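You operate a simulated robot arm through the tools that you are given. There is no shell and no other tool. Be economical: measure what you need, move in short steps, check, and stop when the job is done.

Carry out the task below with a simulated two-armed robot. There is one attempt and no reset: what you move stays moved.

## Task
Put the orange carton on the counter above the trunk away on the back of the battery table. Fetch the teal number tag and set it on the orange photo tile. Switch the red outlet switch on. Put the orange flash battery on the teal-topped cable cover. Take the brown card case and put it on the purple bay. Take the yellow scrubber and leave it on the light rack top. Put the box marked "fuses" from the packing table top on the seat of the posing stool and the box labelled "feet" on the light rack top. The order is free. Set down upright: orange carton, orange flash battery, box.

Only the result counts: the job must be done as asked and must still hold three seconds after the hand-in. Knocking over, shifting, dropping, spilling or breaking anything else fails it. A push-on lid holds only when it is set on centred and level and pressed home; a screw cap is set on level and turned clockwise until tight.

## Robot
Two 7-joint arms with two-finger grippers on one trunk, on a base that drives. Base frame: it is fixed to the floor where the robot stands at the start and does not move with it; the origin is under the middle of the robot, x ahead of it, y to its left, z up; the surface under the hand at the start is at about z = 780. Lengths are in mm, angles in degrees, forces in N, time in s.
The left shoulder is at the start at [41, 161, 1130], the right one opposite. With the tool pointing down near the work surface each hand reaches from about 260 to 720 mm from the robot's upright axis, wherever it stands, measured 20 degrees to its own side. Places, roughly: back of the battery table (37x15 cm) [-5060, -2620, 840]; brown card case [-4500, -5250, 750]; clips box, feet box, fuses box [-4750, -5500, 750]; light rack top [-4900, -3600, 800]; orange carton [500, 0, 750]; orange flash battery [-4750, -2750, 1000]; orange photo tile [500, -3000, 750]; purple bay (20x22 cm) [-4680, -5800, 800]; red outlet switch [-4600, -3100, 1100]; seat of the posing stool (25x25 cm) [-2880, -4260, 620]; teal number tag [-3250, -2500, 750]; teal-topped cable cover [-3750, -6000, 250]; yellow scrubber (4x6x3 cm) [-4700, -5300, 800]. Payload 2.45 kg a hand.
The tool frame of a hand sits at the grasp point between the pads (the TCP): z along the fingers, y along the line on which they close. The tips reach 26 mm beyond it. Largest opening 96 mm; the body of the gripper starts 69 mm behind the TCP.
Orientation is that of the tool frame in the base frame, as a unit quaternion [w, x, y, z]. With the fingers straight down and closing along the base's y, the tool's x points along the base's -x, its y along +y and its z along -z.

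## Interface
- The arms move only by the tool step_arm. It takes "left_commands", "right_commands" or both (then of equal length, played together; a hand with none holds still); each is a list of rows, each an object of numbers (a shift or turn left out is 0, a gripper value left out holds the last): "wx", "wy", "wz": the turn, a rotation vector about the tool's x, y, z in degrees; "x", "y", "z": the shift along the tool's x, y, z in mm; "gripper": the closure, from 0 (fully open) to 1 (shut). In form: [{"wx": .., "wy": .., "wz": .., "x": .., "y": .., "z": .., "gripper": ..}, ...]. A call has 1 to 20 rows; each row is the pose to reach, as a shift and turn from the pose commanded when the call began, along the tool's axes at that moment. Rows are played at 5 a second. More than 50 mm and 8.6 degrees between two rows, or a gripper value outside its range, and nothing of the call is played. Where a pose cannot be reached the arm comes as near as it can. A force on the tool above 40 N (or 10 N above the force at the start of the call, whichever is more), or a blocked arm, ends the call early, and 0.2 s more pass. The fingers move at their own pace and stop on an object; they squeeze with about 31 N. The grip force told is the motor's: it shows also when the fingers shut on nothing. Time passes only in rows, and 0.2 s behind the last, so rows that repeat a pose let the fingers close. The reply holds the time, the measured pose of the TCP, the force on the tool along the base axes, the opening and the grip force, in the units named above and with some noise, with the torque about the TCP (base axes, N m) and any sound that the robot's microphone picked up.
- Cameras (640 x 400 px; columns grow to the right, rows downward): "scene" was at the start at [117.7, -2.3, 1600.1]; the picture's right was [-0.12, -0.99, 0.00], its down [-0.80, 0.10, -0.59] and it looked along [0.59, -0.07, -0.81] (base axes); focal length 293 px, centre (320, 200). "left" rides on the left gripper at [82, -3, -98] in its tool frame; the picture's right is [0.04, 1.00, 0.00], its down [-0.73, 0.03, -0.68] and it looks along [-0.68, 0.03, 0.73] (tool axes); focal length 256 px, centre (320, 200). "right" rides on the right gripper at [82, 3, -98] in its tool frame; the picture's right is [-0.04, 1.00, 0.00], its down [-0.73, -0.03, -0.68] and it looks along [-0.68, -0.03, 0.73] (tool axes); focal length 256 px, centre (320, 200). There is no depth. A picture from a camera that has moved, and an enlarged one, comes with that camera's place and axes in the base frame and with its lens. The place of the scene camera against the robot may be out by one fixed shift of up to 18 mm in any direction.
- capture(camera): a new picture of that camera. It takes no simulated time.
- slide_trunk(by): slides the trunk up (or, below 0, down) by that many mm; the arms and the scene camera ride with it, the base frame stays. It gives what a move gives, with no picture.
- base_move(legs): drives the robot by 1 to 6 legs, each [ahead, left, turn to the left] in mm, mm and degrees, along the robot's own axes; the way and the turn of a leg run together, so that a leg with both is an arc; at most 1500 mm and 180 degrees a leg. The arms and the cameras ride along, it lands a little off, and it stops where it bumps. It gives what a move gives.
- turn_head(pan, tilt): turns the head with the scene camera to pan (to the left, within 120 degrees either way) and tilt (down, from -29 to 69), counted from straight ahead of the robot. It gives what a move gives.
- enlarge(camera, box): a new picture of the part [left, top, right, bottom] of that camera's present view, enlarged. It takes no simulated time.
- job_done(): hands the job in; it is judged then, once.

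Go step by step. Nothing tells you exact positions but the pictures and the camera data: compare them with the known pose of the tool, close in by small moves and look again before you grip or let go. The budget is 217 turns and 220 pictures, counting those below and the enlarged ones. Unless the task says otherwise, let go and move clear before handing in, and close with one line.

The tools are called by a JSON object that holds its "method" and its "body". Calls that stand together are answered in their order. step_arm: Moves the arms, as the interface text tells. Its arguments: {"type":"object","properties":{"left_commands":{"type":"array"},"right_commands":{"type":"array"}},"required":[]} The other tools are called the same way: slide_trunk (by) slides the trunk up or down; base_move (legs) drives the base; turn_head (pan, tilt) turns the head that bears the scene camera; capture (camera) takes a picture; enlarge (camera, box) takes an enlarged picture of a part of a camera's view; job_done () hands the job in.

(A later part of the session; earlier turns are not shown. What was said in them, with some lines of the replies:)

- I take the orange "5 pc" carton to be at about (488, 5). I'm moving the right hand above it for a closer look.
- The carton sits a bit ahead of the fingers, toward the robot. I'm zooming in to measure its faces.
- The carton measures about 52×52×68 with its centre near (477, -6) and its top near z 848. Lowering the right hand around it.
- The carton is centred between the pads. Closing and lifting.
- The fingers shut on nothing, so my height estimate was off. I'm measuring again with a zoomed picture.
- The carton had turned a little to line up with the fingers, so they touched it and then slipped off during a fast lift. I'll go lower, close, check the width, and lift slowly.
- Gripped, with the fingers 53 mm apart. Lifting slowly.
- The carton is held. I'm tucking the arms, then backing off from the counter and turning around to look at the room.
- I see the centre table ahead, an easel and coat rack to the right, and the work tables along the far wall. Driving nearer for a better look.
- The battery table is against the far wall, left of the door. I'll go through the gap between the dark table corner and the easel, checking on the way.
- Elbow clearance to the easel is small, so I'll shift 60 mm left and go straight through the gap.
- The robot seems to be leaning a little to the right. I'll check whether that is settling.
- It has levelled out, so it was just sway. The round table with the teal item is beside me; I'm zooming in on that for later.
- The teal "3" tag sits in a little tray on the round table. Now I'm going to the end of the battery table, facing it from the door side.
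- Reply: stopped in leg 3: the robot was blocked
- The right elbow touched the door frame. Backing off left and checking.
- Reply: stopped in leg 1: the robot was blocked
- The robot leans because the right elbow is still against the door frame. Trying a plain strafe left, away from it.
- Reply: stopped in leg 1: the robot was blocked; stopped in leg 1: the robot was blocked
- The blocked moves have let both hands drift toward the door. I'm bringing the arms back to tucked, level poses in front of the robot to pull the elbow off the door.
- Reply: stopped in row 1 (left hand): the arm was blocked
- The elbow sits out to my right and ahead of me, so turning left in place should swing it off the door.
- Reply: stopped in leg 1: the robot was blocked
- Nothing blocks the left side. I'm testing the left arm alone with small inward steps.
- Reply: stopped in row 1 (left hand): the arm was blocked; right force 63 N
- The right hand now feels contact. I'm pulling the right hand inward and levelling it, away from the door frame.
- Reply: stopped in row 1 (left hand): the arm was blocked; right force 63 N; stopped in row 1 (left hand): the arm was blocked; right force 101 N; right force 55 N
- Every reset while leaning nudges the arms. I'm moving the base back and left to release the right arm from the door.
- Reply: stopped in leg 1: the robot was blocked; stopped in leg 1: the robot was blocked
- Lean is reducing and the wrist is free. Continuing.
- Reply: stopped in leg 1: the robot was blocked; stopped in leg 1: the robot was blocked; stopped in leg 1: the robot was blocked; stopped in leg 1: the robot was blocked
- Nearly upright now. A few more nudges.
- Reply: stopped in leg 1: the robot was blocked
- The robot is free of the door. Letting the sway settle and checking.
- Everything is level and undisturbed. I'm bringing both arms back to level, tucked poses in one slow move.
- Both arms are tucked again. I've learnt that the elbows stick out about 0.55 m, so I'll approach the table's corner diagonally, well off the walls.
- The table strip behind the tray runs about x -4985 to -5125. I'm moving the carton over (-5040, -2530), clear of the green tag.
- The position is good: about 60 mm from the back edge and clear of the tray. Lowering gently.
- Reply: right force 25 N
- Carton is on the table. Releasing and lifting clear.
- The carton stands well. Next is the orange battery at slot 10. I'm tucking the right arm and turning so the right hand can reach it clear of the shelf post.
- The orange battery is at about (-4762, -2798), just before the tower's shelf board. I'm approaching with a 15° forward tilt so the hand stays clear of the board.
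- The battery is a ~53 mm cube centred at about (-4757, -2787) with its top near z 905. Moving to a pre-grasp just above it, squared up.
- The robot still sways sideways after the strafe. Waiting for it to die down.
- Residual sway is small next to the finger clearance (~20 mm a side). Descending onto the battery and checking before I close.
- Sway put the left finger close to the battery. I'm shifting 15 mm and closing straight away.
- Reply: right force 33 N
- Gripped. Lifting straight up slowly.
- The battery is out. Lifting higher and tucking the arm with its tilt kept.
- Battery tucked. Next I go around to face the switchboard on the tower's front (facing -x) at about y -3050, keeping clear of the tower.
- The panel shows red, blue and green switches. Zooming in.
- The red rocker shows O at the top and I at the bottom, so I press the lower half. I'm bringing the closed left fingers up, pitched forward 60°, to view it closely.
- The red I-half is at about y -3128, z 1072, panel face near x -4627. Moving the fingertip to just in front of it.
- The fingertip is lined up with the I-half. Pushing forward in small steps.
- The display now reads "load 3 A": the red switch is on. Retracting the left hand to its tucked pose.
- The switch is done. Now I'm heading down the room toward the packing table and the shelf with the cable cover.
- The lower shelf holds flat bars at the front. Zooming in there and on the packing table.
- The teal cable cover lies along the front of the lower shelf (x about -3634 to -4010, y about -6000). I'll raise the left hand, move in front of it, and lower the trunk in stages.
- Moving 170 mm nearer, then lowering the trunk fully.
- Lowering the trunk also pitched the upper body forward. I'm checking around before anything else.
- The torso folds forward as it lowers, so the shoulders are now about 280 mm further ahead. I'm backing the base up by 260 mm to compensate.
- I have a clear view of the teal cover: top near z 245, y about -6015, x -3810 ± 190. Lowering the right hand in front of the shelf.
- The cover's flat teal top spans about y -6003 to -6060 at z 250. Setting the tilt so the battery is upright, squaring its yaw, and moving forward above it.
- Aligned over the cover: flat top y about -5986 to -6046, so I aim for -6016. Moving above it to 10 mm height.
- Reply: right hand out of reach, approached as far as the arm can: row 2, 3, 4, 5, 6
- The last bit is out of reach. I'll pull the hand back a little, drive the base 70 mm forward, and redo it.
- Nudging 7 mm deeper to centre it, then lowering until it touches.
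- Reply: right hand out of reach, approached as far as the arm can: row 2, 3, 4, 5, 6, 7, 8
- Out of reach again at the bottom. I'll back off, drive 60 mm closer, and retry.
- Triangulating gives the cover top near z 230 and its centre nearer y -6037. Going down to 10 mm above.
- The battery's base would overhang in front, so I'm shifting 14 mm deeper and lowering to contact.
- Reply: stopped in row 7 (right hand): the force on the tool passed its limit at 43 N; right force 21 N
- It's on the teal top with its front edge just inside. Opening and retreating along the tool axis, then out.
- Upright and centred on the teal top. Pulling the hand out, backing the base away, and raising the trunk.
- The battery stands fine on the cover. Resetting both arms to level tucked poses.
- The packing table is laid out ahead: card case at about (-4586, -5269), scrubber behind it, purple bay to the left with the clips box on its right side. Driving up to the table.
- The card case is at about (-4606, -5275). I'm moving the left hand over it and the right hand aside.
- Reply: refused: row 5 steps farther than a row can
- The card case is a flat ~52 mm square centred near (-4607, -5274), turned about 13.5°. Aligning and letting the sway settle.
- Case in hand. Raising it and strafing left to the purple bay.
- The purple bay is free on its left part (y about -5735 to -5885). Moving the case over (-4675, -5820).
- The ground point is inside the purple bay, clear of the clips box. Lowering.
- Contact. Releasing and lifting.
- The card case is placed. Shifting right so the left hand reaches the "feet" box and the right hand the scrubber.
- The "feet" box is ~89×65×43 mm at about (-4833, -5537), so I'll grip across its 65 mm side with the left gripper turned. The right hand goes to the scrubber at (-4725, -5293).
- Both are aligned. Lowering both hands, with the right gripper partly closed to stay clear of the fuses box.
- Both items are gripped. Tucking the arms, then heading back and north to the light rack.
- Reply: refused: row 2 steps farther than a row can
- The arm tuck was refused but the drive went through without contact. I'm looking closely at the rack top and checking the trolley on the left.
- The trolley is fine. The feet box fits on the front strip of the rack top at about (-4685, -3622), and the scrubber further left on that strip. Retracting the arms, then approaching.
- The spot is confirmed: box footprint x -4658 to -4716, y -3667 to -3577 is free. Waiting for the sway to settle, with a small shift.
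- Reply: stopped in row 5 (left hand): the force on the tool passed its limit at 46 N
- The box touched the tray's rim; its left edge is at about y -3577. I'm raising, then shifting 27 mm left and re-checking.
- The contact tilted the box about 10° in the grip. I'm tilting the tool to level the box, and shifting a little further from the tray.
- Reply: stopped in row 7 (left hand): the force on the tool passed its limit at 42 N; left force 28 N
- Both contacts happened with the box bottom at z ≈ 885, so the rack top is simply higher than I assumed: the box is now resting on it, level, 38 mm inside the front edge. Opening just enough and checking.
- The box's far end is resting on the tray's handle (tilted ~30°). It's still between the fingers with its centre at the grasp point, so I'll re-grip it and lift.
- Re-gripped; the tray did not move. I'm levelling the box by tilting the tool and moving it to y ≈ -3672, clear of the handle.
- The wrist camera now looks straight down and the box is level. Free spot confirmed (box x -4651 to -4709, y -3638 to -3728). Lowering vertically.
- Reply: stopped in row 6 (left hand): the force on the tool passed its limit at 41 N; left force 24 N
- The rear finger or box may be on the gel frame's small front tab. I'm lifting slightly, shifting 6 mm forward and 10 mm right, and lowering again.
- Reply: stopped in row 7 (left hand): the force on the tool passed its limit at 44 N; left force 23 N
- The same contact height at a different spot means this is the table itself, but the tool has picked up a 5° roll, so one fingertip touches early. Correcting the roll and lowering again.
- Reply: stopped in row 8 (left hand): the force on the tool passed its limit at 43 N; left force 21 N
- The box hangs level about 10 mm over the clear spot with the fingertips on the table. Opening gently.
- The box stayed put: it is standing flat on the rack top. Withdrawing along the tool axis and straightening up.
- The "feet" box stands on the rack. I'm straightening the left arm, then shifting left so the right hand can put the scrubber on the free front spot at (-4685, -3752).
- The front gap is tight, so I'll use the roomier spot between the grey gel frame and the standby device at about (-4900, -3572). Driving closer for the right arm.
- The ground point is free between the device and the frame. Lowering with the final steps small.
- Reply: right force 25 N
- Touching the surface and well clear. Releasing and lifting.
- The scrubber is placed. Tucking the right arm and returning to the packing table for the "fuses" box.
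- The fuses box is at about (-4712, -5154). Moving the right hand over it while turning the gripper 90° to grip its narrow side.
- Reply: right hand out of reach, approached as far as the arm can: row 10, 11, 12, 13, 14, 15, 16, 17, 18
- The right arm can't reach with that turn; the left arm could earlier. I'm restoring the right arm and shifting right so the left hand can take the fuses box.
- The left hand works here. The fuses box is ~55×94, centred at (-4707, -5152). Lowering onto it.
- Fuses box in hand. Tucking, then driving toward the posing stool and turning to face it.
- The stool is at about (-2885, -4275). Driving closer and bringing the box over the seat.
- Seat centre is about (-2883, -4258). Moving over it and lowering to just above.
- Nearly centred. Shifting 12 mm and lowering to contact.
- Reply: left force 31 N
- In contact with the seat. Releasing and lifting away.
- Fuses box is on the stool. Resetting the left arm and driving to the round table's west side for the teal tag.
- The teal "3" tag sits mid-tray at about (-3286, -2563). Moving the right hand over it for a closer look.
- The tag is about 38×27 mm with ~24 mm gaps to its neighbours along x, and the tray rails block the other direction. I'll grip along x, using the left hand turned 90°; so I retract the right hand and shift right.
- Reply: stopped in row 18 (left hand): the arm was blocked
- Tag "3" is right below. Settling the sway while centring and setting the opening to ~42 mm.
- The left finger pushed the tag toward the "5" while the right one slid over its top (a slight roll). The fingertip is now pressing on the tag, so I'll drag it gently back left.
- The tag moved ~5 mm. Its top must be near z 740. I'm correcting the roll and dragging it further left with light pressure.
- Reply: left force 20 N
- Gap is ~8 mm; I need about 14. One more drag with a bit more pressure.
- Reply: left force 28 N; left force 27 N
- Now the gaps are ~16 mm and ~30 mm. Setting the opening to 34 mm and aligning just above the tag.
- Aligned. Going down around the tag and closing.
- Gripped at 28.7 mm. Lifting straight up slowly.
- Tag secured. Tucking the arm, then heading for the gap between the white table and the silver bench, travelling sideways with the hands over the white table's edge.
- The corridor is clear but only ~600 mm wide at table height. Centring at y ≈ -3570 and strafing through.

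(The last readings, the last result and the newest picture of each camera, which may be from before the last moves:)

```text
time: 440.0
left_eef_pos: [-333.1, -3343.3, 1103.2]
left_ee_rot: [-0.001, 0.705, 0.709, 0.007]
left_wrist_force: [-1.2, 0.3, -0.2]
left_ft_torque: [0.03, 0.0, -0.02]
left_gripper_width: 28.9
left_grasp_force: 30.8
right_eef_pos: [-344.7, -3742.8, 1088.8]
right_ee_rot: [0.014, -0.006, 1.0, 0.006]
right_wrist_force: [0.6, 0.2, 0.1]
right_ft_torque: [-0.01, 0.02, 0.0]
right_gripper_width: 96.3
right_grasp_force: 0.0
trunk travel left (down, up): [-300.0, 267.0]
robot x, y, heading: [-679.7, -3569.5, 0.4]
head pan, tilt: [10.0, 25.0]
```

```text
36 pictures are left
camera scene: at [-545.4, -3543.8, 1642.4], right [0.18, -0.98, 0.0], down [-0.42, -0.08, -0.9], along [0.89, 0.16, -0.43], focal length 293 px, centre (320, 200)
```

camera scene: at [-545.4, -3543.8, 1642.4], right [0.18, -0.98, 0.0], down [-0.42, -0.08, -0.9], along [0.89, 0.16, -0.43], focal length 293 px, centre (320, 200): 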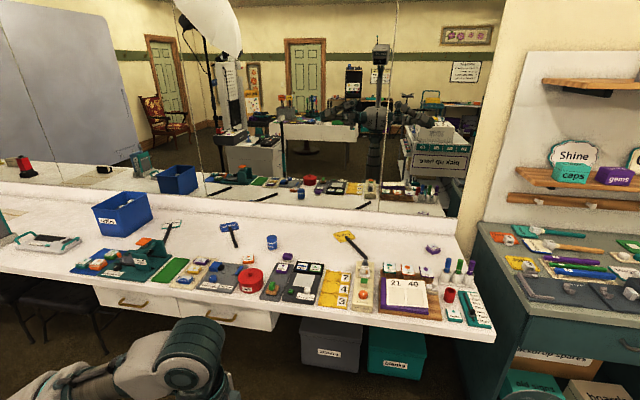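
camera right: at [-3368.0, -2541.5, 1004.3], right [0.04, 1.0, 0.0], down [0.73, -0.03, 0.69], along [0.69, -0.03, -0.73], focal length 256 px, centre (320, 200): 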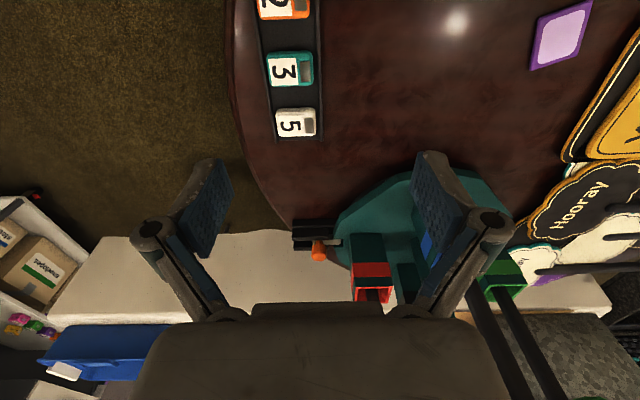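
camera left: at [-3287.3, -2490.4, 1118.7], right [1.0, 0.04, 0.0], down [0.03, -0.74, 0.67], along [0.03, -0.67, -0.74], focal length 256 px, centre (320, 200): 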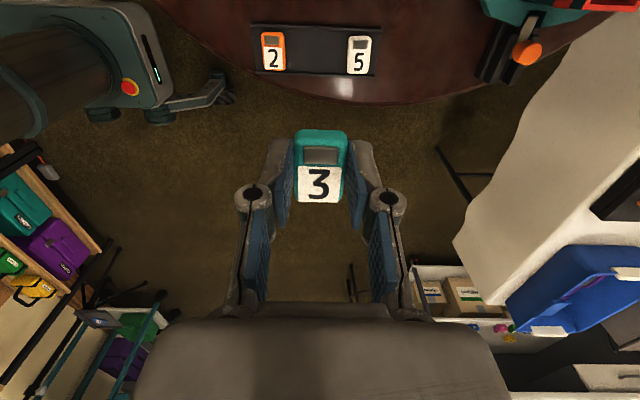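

I'm through. The counter with the photo tiles is ahead; driving up to it.

{"method": "base_move", "body": {"legs": [[400, 420, 0], [250, 0, 0]]}}

{"method": "turn_head", "body": {"pan": 5, "tilt": 50}}

{"method": "capture", "body": {"camera": "scene"}}

```text
time: 444.7
left_eef_pos: [313.1, -2929.8, 1102.0]
left_ee_rot: [-0.001, 0.707, 0.707, 0.007]
left_wrist_force: [-0.5, -0.7, -0.1]
left_ft_torque: [0.02, -0.02, 0.0]
left_gripper_width: 28.5
left_grasp_force: 31.5
right_eef_pos: [298.6, -3327.6, 1089.0]
right_ee_rot: [0.013, -0.002, 1.0, 0.006]
right_wrist_force: [1.0, 0.4, -0.2]
right_ft_torque: [0.0, 0.01, 0.02]
right_gripper_width: 96.1
right_grasp_force: 0.0
trunk travel left (down, up): [-300.0, 267.0]
robot x, y, heading: [-35.3, -3156.0, -0.0]
head pan, tilt: [10.0, 25.0]
```

```text
time: 445.6
left_eef_pos: [311.3, -2931.8, 1104.5]
left_ee_rot: [-0.001, 0.707, 0.707, 0.01]
left_wrist_force: [-0.4, 0.3, -0.7]
left_ft_torque: [0.04, 0.02, 0.0]
left_gripper_width: 28.4
left_grasp_force: 31.0
right_eef_pos: [296.8, -3329.2, 1090.2]
right_ee_rot: [0.014, -0.002, 1.0, 0.006]
right_wrist_force: [-0.3, 0.7, 0.1]
right_ft_torque: [0.0, 0.01, 0.02]
right_gripper_width: 96.2
right_grasp_force: 0.0
trunk travel left (down, up): [-300.0, 267.0]
robot x, y, heading: [-33.6, -3149.7, 0.1]
head pan, tilt: [5.0, 50.0]
```

```text
35 pictures are left
camera scene: at [85.0, -3135.2, 1605.0], right [0.09, -1.0, 0.0], down [-0.76, -0.07, -0.64], along [0.64, 0.06, -0.77], focal length 293 px, centre (320, 200)
```

scene: 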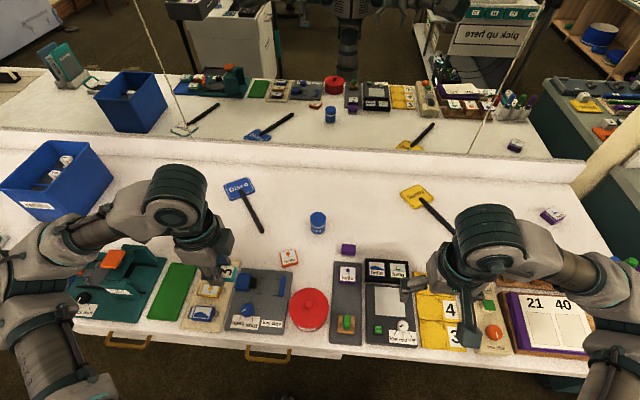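

The small orange-edged tile at pixel (289, 257) matches the given spot. Zooming in.

{"method": "enlarge", "body": {"camera": "scene", "box": [210, 205, 370, 305]}}

```text
4.00 times, centred on (290, 255) of scene
camera zoom: at [85.0, -3135.2, 1605.0], right [0.09, -1.0, 0.0], down [-0.76, -0.07, -0.64], along [0.64, 0.06, -0.77], focal length 1173 px, centre (440, -20)
```

zoom: 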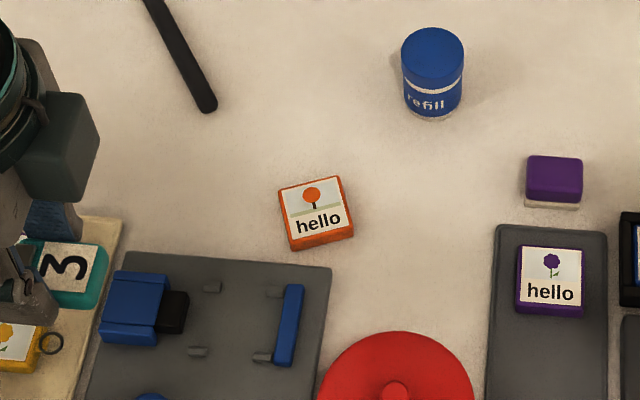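

The orange "hello" tile is at about (524, -2996). Moving the tag above it.

{"method": "step_arm", "body": {"left_commands": [{"x": -8, "y": 27, "z": 10}, {"x": -16, "y": 54, "z": 25}, {"x": -24, "y": 81, "z": 45}, {"x": -32, "y": 107, "z": 70}, {"x": -40, "y": 134, "z": 95}, {"x": -48, "y": 160, "z": 120}, {"x": -56, "y": 187, "z": 145}, {"x": -64, "y": 213, "z": 170}, {"x": -64, "y": 213, "z": 195}, {"x": -64, "y": 213, "z": 195}, {"x": -64, "y": 213, "z": 195}, {"x": -64, "y": 213, "z": 195}, {"x": -64, "y": 213, "z": 195}, {"x": -64, "y": 213, "z": 195}, {"x": -64, "y": 213, "z": 195}]}}

{"method": "capture", "body": {"camera": "left"}}

```text
time: 448.8
left_eef_pos: [525.8, -2993.1, 912.4]
left_ee_rot: [0.0, 0.707, 0.707, 0.01]
left_wrist_force: [-0.3, 0.1, -1.2]
left_ft_torque: [0.0, 0.0, 0.0]
left_gripper_width: 28.7
left_grasp_force: 31.3
right_eef_pos: [297.4, -3329.5, 1088.4]
right_ee_rot: [0.013, -0.003, 1.0, 0.007]
right_wrist_force: [-0.3, 0.2, 0.2]
right_ft_torque: [0.03, 0.02, 0.03]
right_gripper_width: 95.8
right_grasp_force: 0.1
trunk travel left (down, up): [-300.0, 267.0]
robot x, y, heading: [-33.8, -3153.8, 0.3]
head pan, tilt: [5.0, 50.0]
```

```text
33 pictures are left
camera left: at [522.6, -2912.7, 1011.3], right [1.0, 0.04, 0.01], down [0.02, -0.74, 0.67], along [0.04, -0.67, -0.74], focal length 256 px, centre (320, 200)
```

left: 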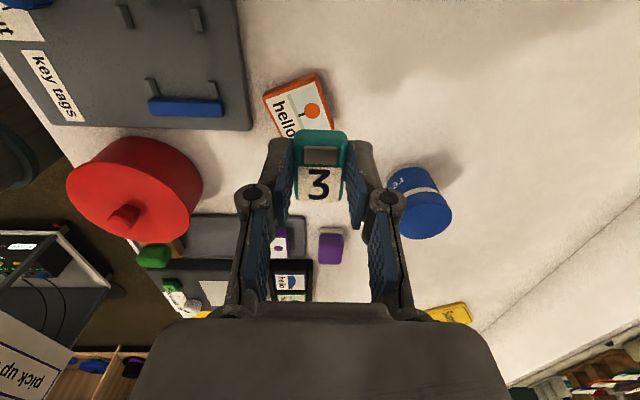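

{"method": "enlarge", "body": {"camera": "left", "box": [230, 50, 390, 150]}}

```text
4.00 times, centred on (310, 100) of left
camera zoom: at [522.6, -2912.7, 1011.3], right [1.0, 0.04, 0.01], down [0.02, -0.74, 0.67], along [0.04, -0.67, -0.74], focal length 1024 px, centre (360, 600)
```

zoom: 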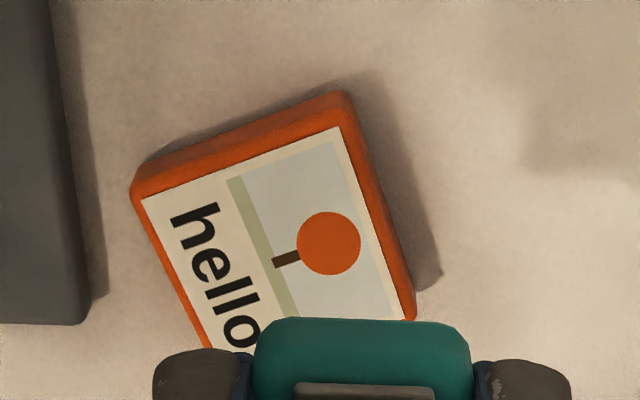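

Tile centre is (511, -3008), top near z 795. Moving over it and lowering in steps.

{"method": "step_arm", "body": {"left_commands": [{"x": -8, "y": -8, "z": 15}, {"x": -15, "y": -15, "z": 35}, {"x": -15, "y": -15, "z": 55}, {"x": -15, "y": -15, "z": 72}, {"x": -15, "y": -15, "z": 72}, {"x": -15, "y": -15, "z": 72}]}}

{"method": "capture", "body": {"camera": "left"}}

{"method": "enlarge", "body": {"camera": "scene", "box": [230, 205, 350, 305]}}

```text
time: 450.2
left_eef_pos: [512.5, -3006.4, 838.4]
left_ee_rot: [-0.001, 0.707, 0.707, 0.01]
left_wrist_force: [-0.5, -0.6, -0.4]
left_ft_torque: [0.01, -0.01, 0.02]
left_gripper_width: 28.4
left_grasp_force: 31.1
right_eef_pos: [296.5, -3330.2, 1088.6]
right_ee_rot: [0.014, -0.002, 1.0, 0.007]
right_wrist_force: [0.6, 1.1, -0.1]
right_ft_torque: [-0.03, 0.0, 0.0]
right_gripper_width: 96.0
right_grasp_force: 0.2
trunk travel left (down, up): [-300.0, 267.0]
robot x, y, heading: [-34.0, -3152.4, 0.0]
head pan, tilt: [5.0, 50.0]
```

```text
31 pictures are left
camera left: at [509.3, -2926.7, 938.4], right [1.0, 0.04, 0.01], down [0.02, -0.74, 0.67], along [0.04, -0.67, -0.74], focal length 256 px, centre (320, 200)
```

left: 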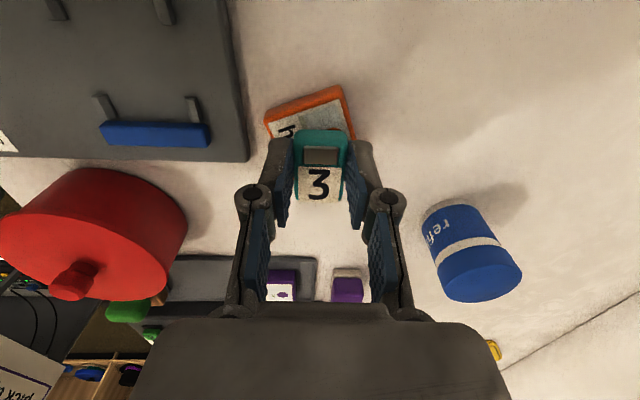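

```text
4.00 times, centred on (290, 255) of scene
camera zoom: at [86.4, -3137.6, 1604.9], right [0.09, -1.0, 0.0], down [-0.77, -0.07, -0.64], along [0.64, 0.06, -0.77], focal length 1173 px, centre (440, -20)
```

zoom: 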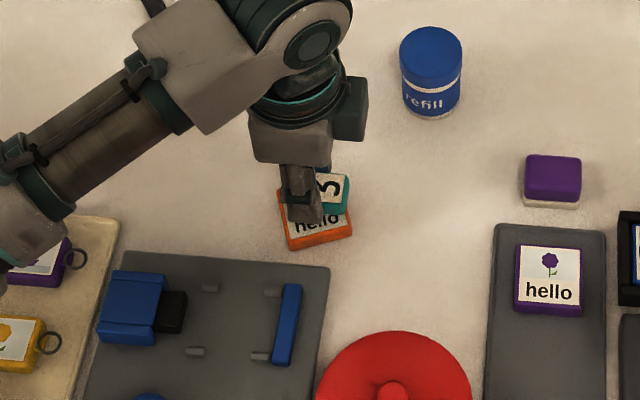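

The tag sits ~4 mm toward -y of the grasp point; correcting by 3 mm and lowering to contact.

{"method": "step_arm", "body": {"left_commands": [{"x": 3, "z": 4}, {"x": 3, "z": 7}, {"x": 3, "z": 10}, {"x": 3, "z": 12}, {"x": 3, "z": 14}, {"x": 3, "z": 16}, {"x": 3, "z": 18}, {"x": 3, "z": 20}]}}

{"method": "enlarge", "body": {"camera": "left", "box": [220, 60, 420, 220]}}

```text
time: 452.0
left_eef_pos: [512.7, -3005.0, 822.8]
left_ee_rot: [0.001, 0.707, 0.707, 0.011]
left_wrist_force: [5.6, 2.2, 31.2]
left_ft_torque: [-0.05, 0.1, -0.02]
left_gripper_width: 28.5
left_grasp_force: 31.1
right_eef_pos: [296.5, -3332.3, 1089.9]
right_ee_rot: [0.015, -0.003, 1.0, 0.007]
right_wrist_force: [-0.1, 0.2, -0.5]
right_ft_torque: [-0.01, 0.04, 0.02]
right_gripper_width: 96.1
right_grasp_force: 0.0
trunk travel left (down, up): [-300.0, 267.0]
robot x, y, heading: [-35.1, -3151.0, 0.1]
head pan, tilt: [5.0, 50.0]
```

```text
2.50 times, centred on (320, 140) of left
camera zoom: at [508.3, -2924.4, 921.2], right [1.0, 0.04, 0.02], down [0.02, -0.74, 0.67], along [0.04, -0.67, -0.74], focal length 640 px, centre (320, 350)
```

zoom: 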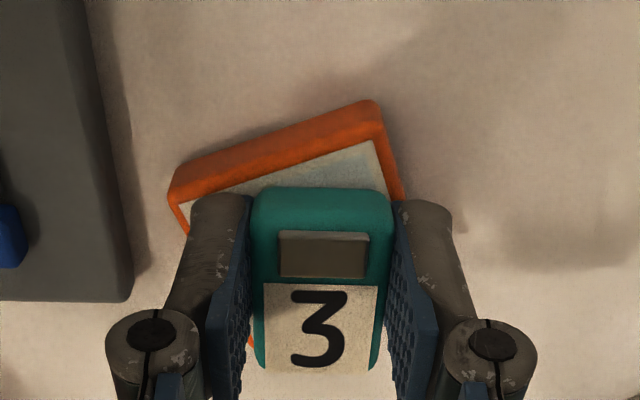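

In contact but a few mm toward the far edge. Lifting slightly, nudging 5 mm back, and setting it down again.

{"method": "step_arm", "body": {"left_commands": [{"z": -6}, {"x": 3, "y": -1, "z": -6}, {"x": 5, "y": -2, "z": -6}, {"x": 5, "y": -2, "z": -4}, {"x": 5, "y": -2, "z": -2}, {"x": 5, "y": -2, "z": -0.5}]}}

{"method": "enlarge", "body": {"camera": "left", "box": [220, 60, 420, 220]}}

```text
time: 453.4
left_eef_pos: [510.7, -2997.8, 822.4]
left_ee_rot: [0.0, 0.707, 0.708, 0.01]
left_wrist_force: [-0.1, 1.8, 18.3]
left_ft_torque: [0.0, 0.18, -0.06]
left_gripper_width: 28.7
left_grasp_force: 31.4
right_eef_pos: [295.2, -3329.6, 1090.3]
right_ee_rot: [0.014, -0.002, 1.0, 0.007]
right_wrist_force: [-0.2, -0.2, -0.4]
right_ft_torque: [0.0, -0.02, -0.03]
right_gripper_width: 96.3
right_grasp_force: 0.2
trunk travel left (down, up): [-300.0, 267.0]
robot x, y, heading: [-33.6, -3150.7, 0.3]
head pan, tilt: [5.0, 50.0]
```

```text
2.50 times, centred on (320, 140) of left
camera zoom: at [506.3, -2918.2, 921.3], right [1.0, 0.04, 0.02], down [0.02, -0.74, 0.67], along [0.04, -0.67, -0.74], focal length 640 px, centre (320, 350)
```

zoom: 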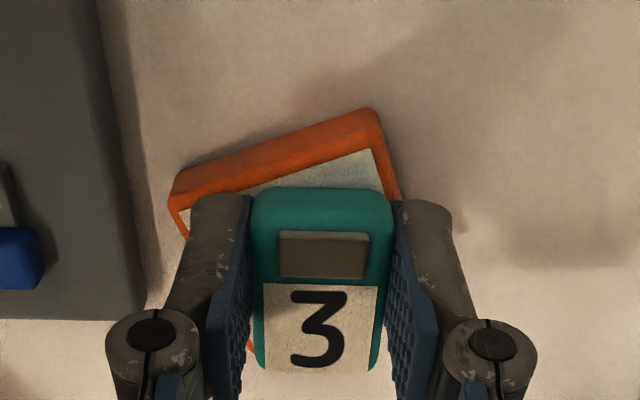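

Good enough overlap; I won't disturb the tile further. Opening slightly and lifting.

{"method": "step_arm", "body": {"left_commands": [{"z": -1, "gripper": 0.66}, {"z": -1, "gripper": 0.6}, {"z": -1, "gripper": 0.6}, {"z": -1, "gripper": 0.6}, {"z": -12}, {"z": -40}, {"z": -80}, {"z": -120}, {"z": -160}]}}

{"method": "capture", "body": {"camera": "left"}}

{"method": "enlarge", "body": {"camera": "scene", "box": [230, 205, 350, 305]}}

```text
time: 455.4
left_eef_pos: [508.4, -3001.7, 981.3]
left_ee_rot: [-0.002, 0.707, 0.707, 0.009]
left_wrist_force: [0.7, -0.4, 0.2]
left_ft_torque: [0.0, 0.0, 0.01]
left_gripper_width: 38.4
left_grasp_force: 0.0
right_eef_pos: [297.4, -3330.2, 1088.6]
right_ee_rot: [0.015, -0.003, 1.0, 0.007]
right_wrist_force: [0.1, 0.3, 0.5]
right_ft_torque: [0.01, 0.01, -0.02]
right_gripper_width: 96.2
right_grasp_force: 0.2
trunk travel left (down, up): [-300.0, 267.0]
robot x, y, heading: [-36.2, -3152.8, 0.3]
head pan, tilt: [5.0, 50.0]
```

```text
27 pictures are left
camera left: at [504.9, -2922.4, 1080.5], right [1.0, 0.04, 0.01], down [0.02, -0.74, 0.67], along [0.03, -0.67, -0.74], focal length 256 px, centre (320, 200)
```

left: 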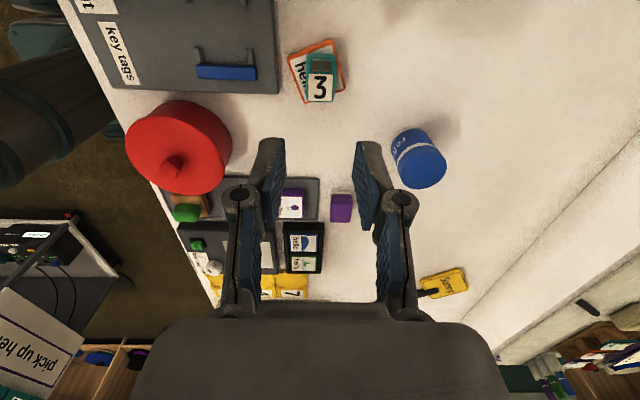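

```text
4.00 times, centred on (290, 255) of scene
camera zoom: at [85.2, -3138.1, 1605.0], right [0.09, -1.0, 0.0], down [-0.77, -0.07, -0.64], along [0.64, 0.06, -0.77], focal length 1173 px, centre (440, -20)
```

zoom: 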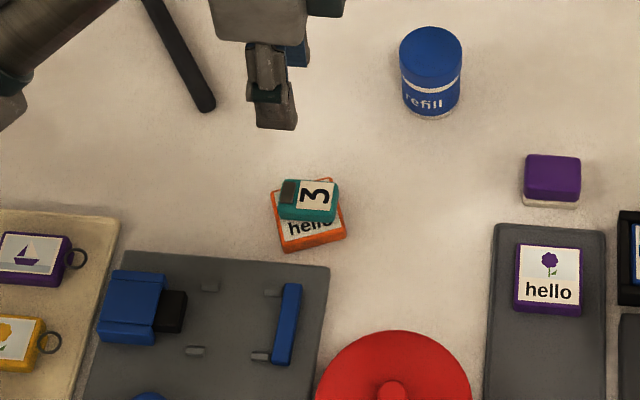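

The tag rests on the orange tile and everything else is placed, so I'm raising the hand a little more and handing in.

{"method": "step_arm", "body": {"left_commands": [{"z": -30}, {"y": -40, "z": -60}, {"y": -80, "z": -80}, {"y": -80, "z": -80}]}}

{"method": "job_done", "body": {}}

```text
time: 456.4
left_eef_pos: [427.2, -3002.6, 1057.6]
left_ee_rot: [-0.001, 0.707, 0.707, 0.009]
left_wrist_force: [0.0, 0.9, 0.0]
left_ft_torque: [0.02, 0.04, 0.03]
left_gripper_width: 38.5
left_grasp_force: 0.0
right_eef_pos: [298.0, -3330.1, 1087.1]
right_ee_rot: [0.013, -0.002, 1.0, 0.007]
right_wrist_force: [-0.4, -0.2, -0.1]
right_ft_torque: [0.02, -0.02, 0.01]
right_gripper_width: 95.9
right_grasp_force: 0.2
trunk travel left (down, up): [-300.0, 267.0]
robot x, y, heading: [-35.4, -3151.4, 0.2]
head pan, tilt: [5.0, 50.0]
```

```text
The job is handed in.
```

I placed all seven items, switched the red outlet on (the panel read "load 3 A"), and handed in with both hands clear; in the process the orange tile was dragged about 5 mm and the right elbow leaned on the door for a while, with nothing seen to have moved.
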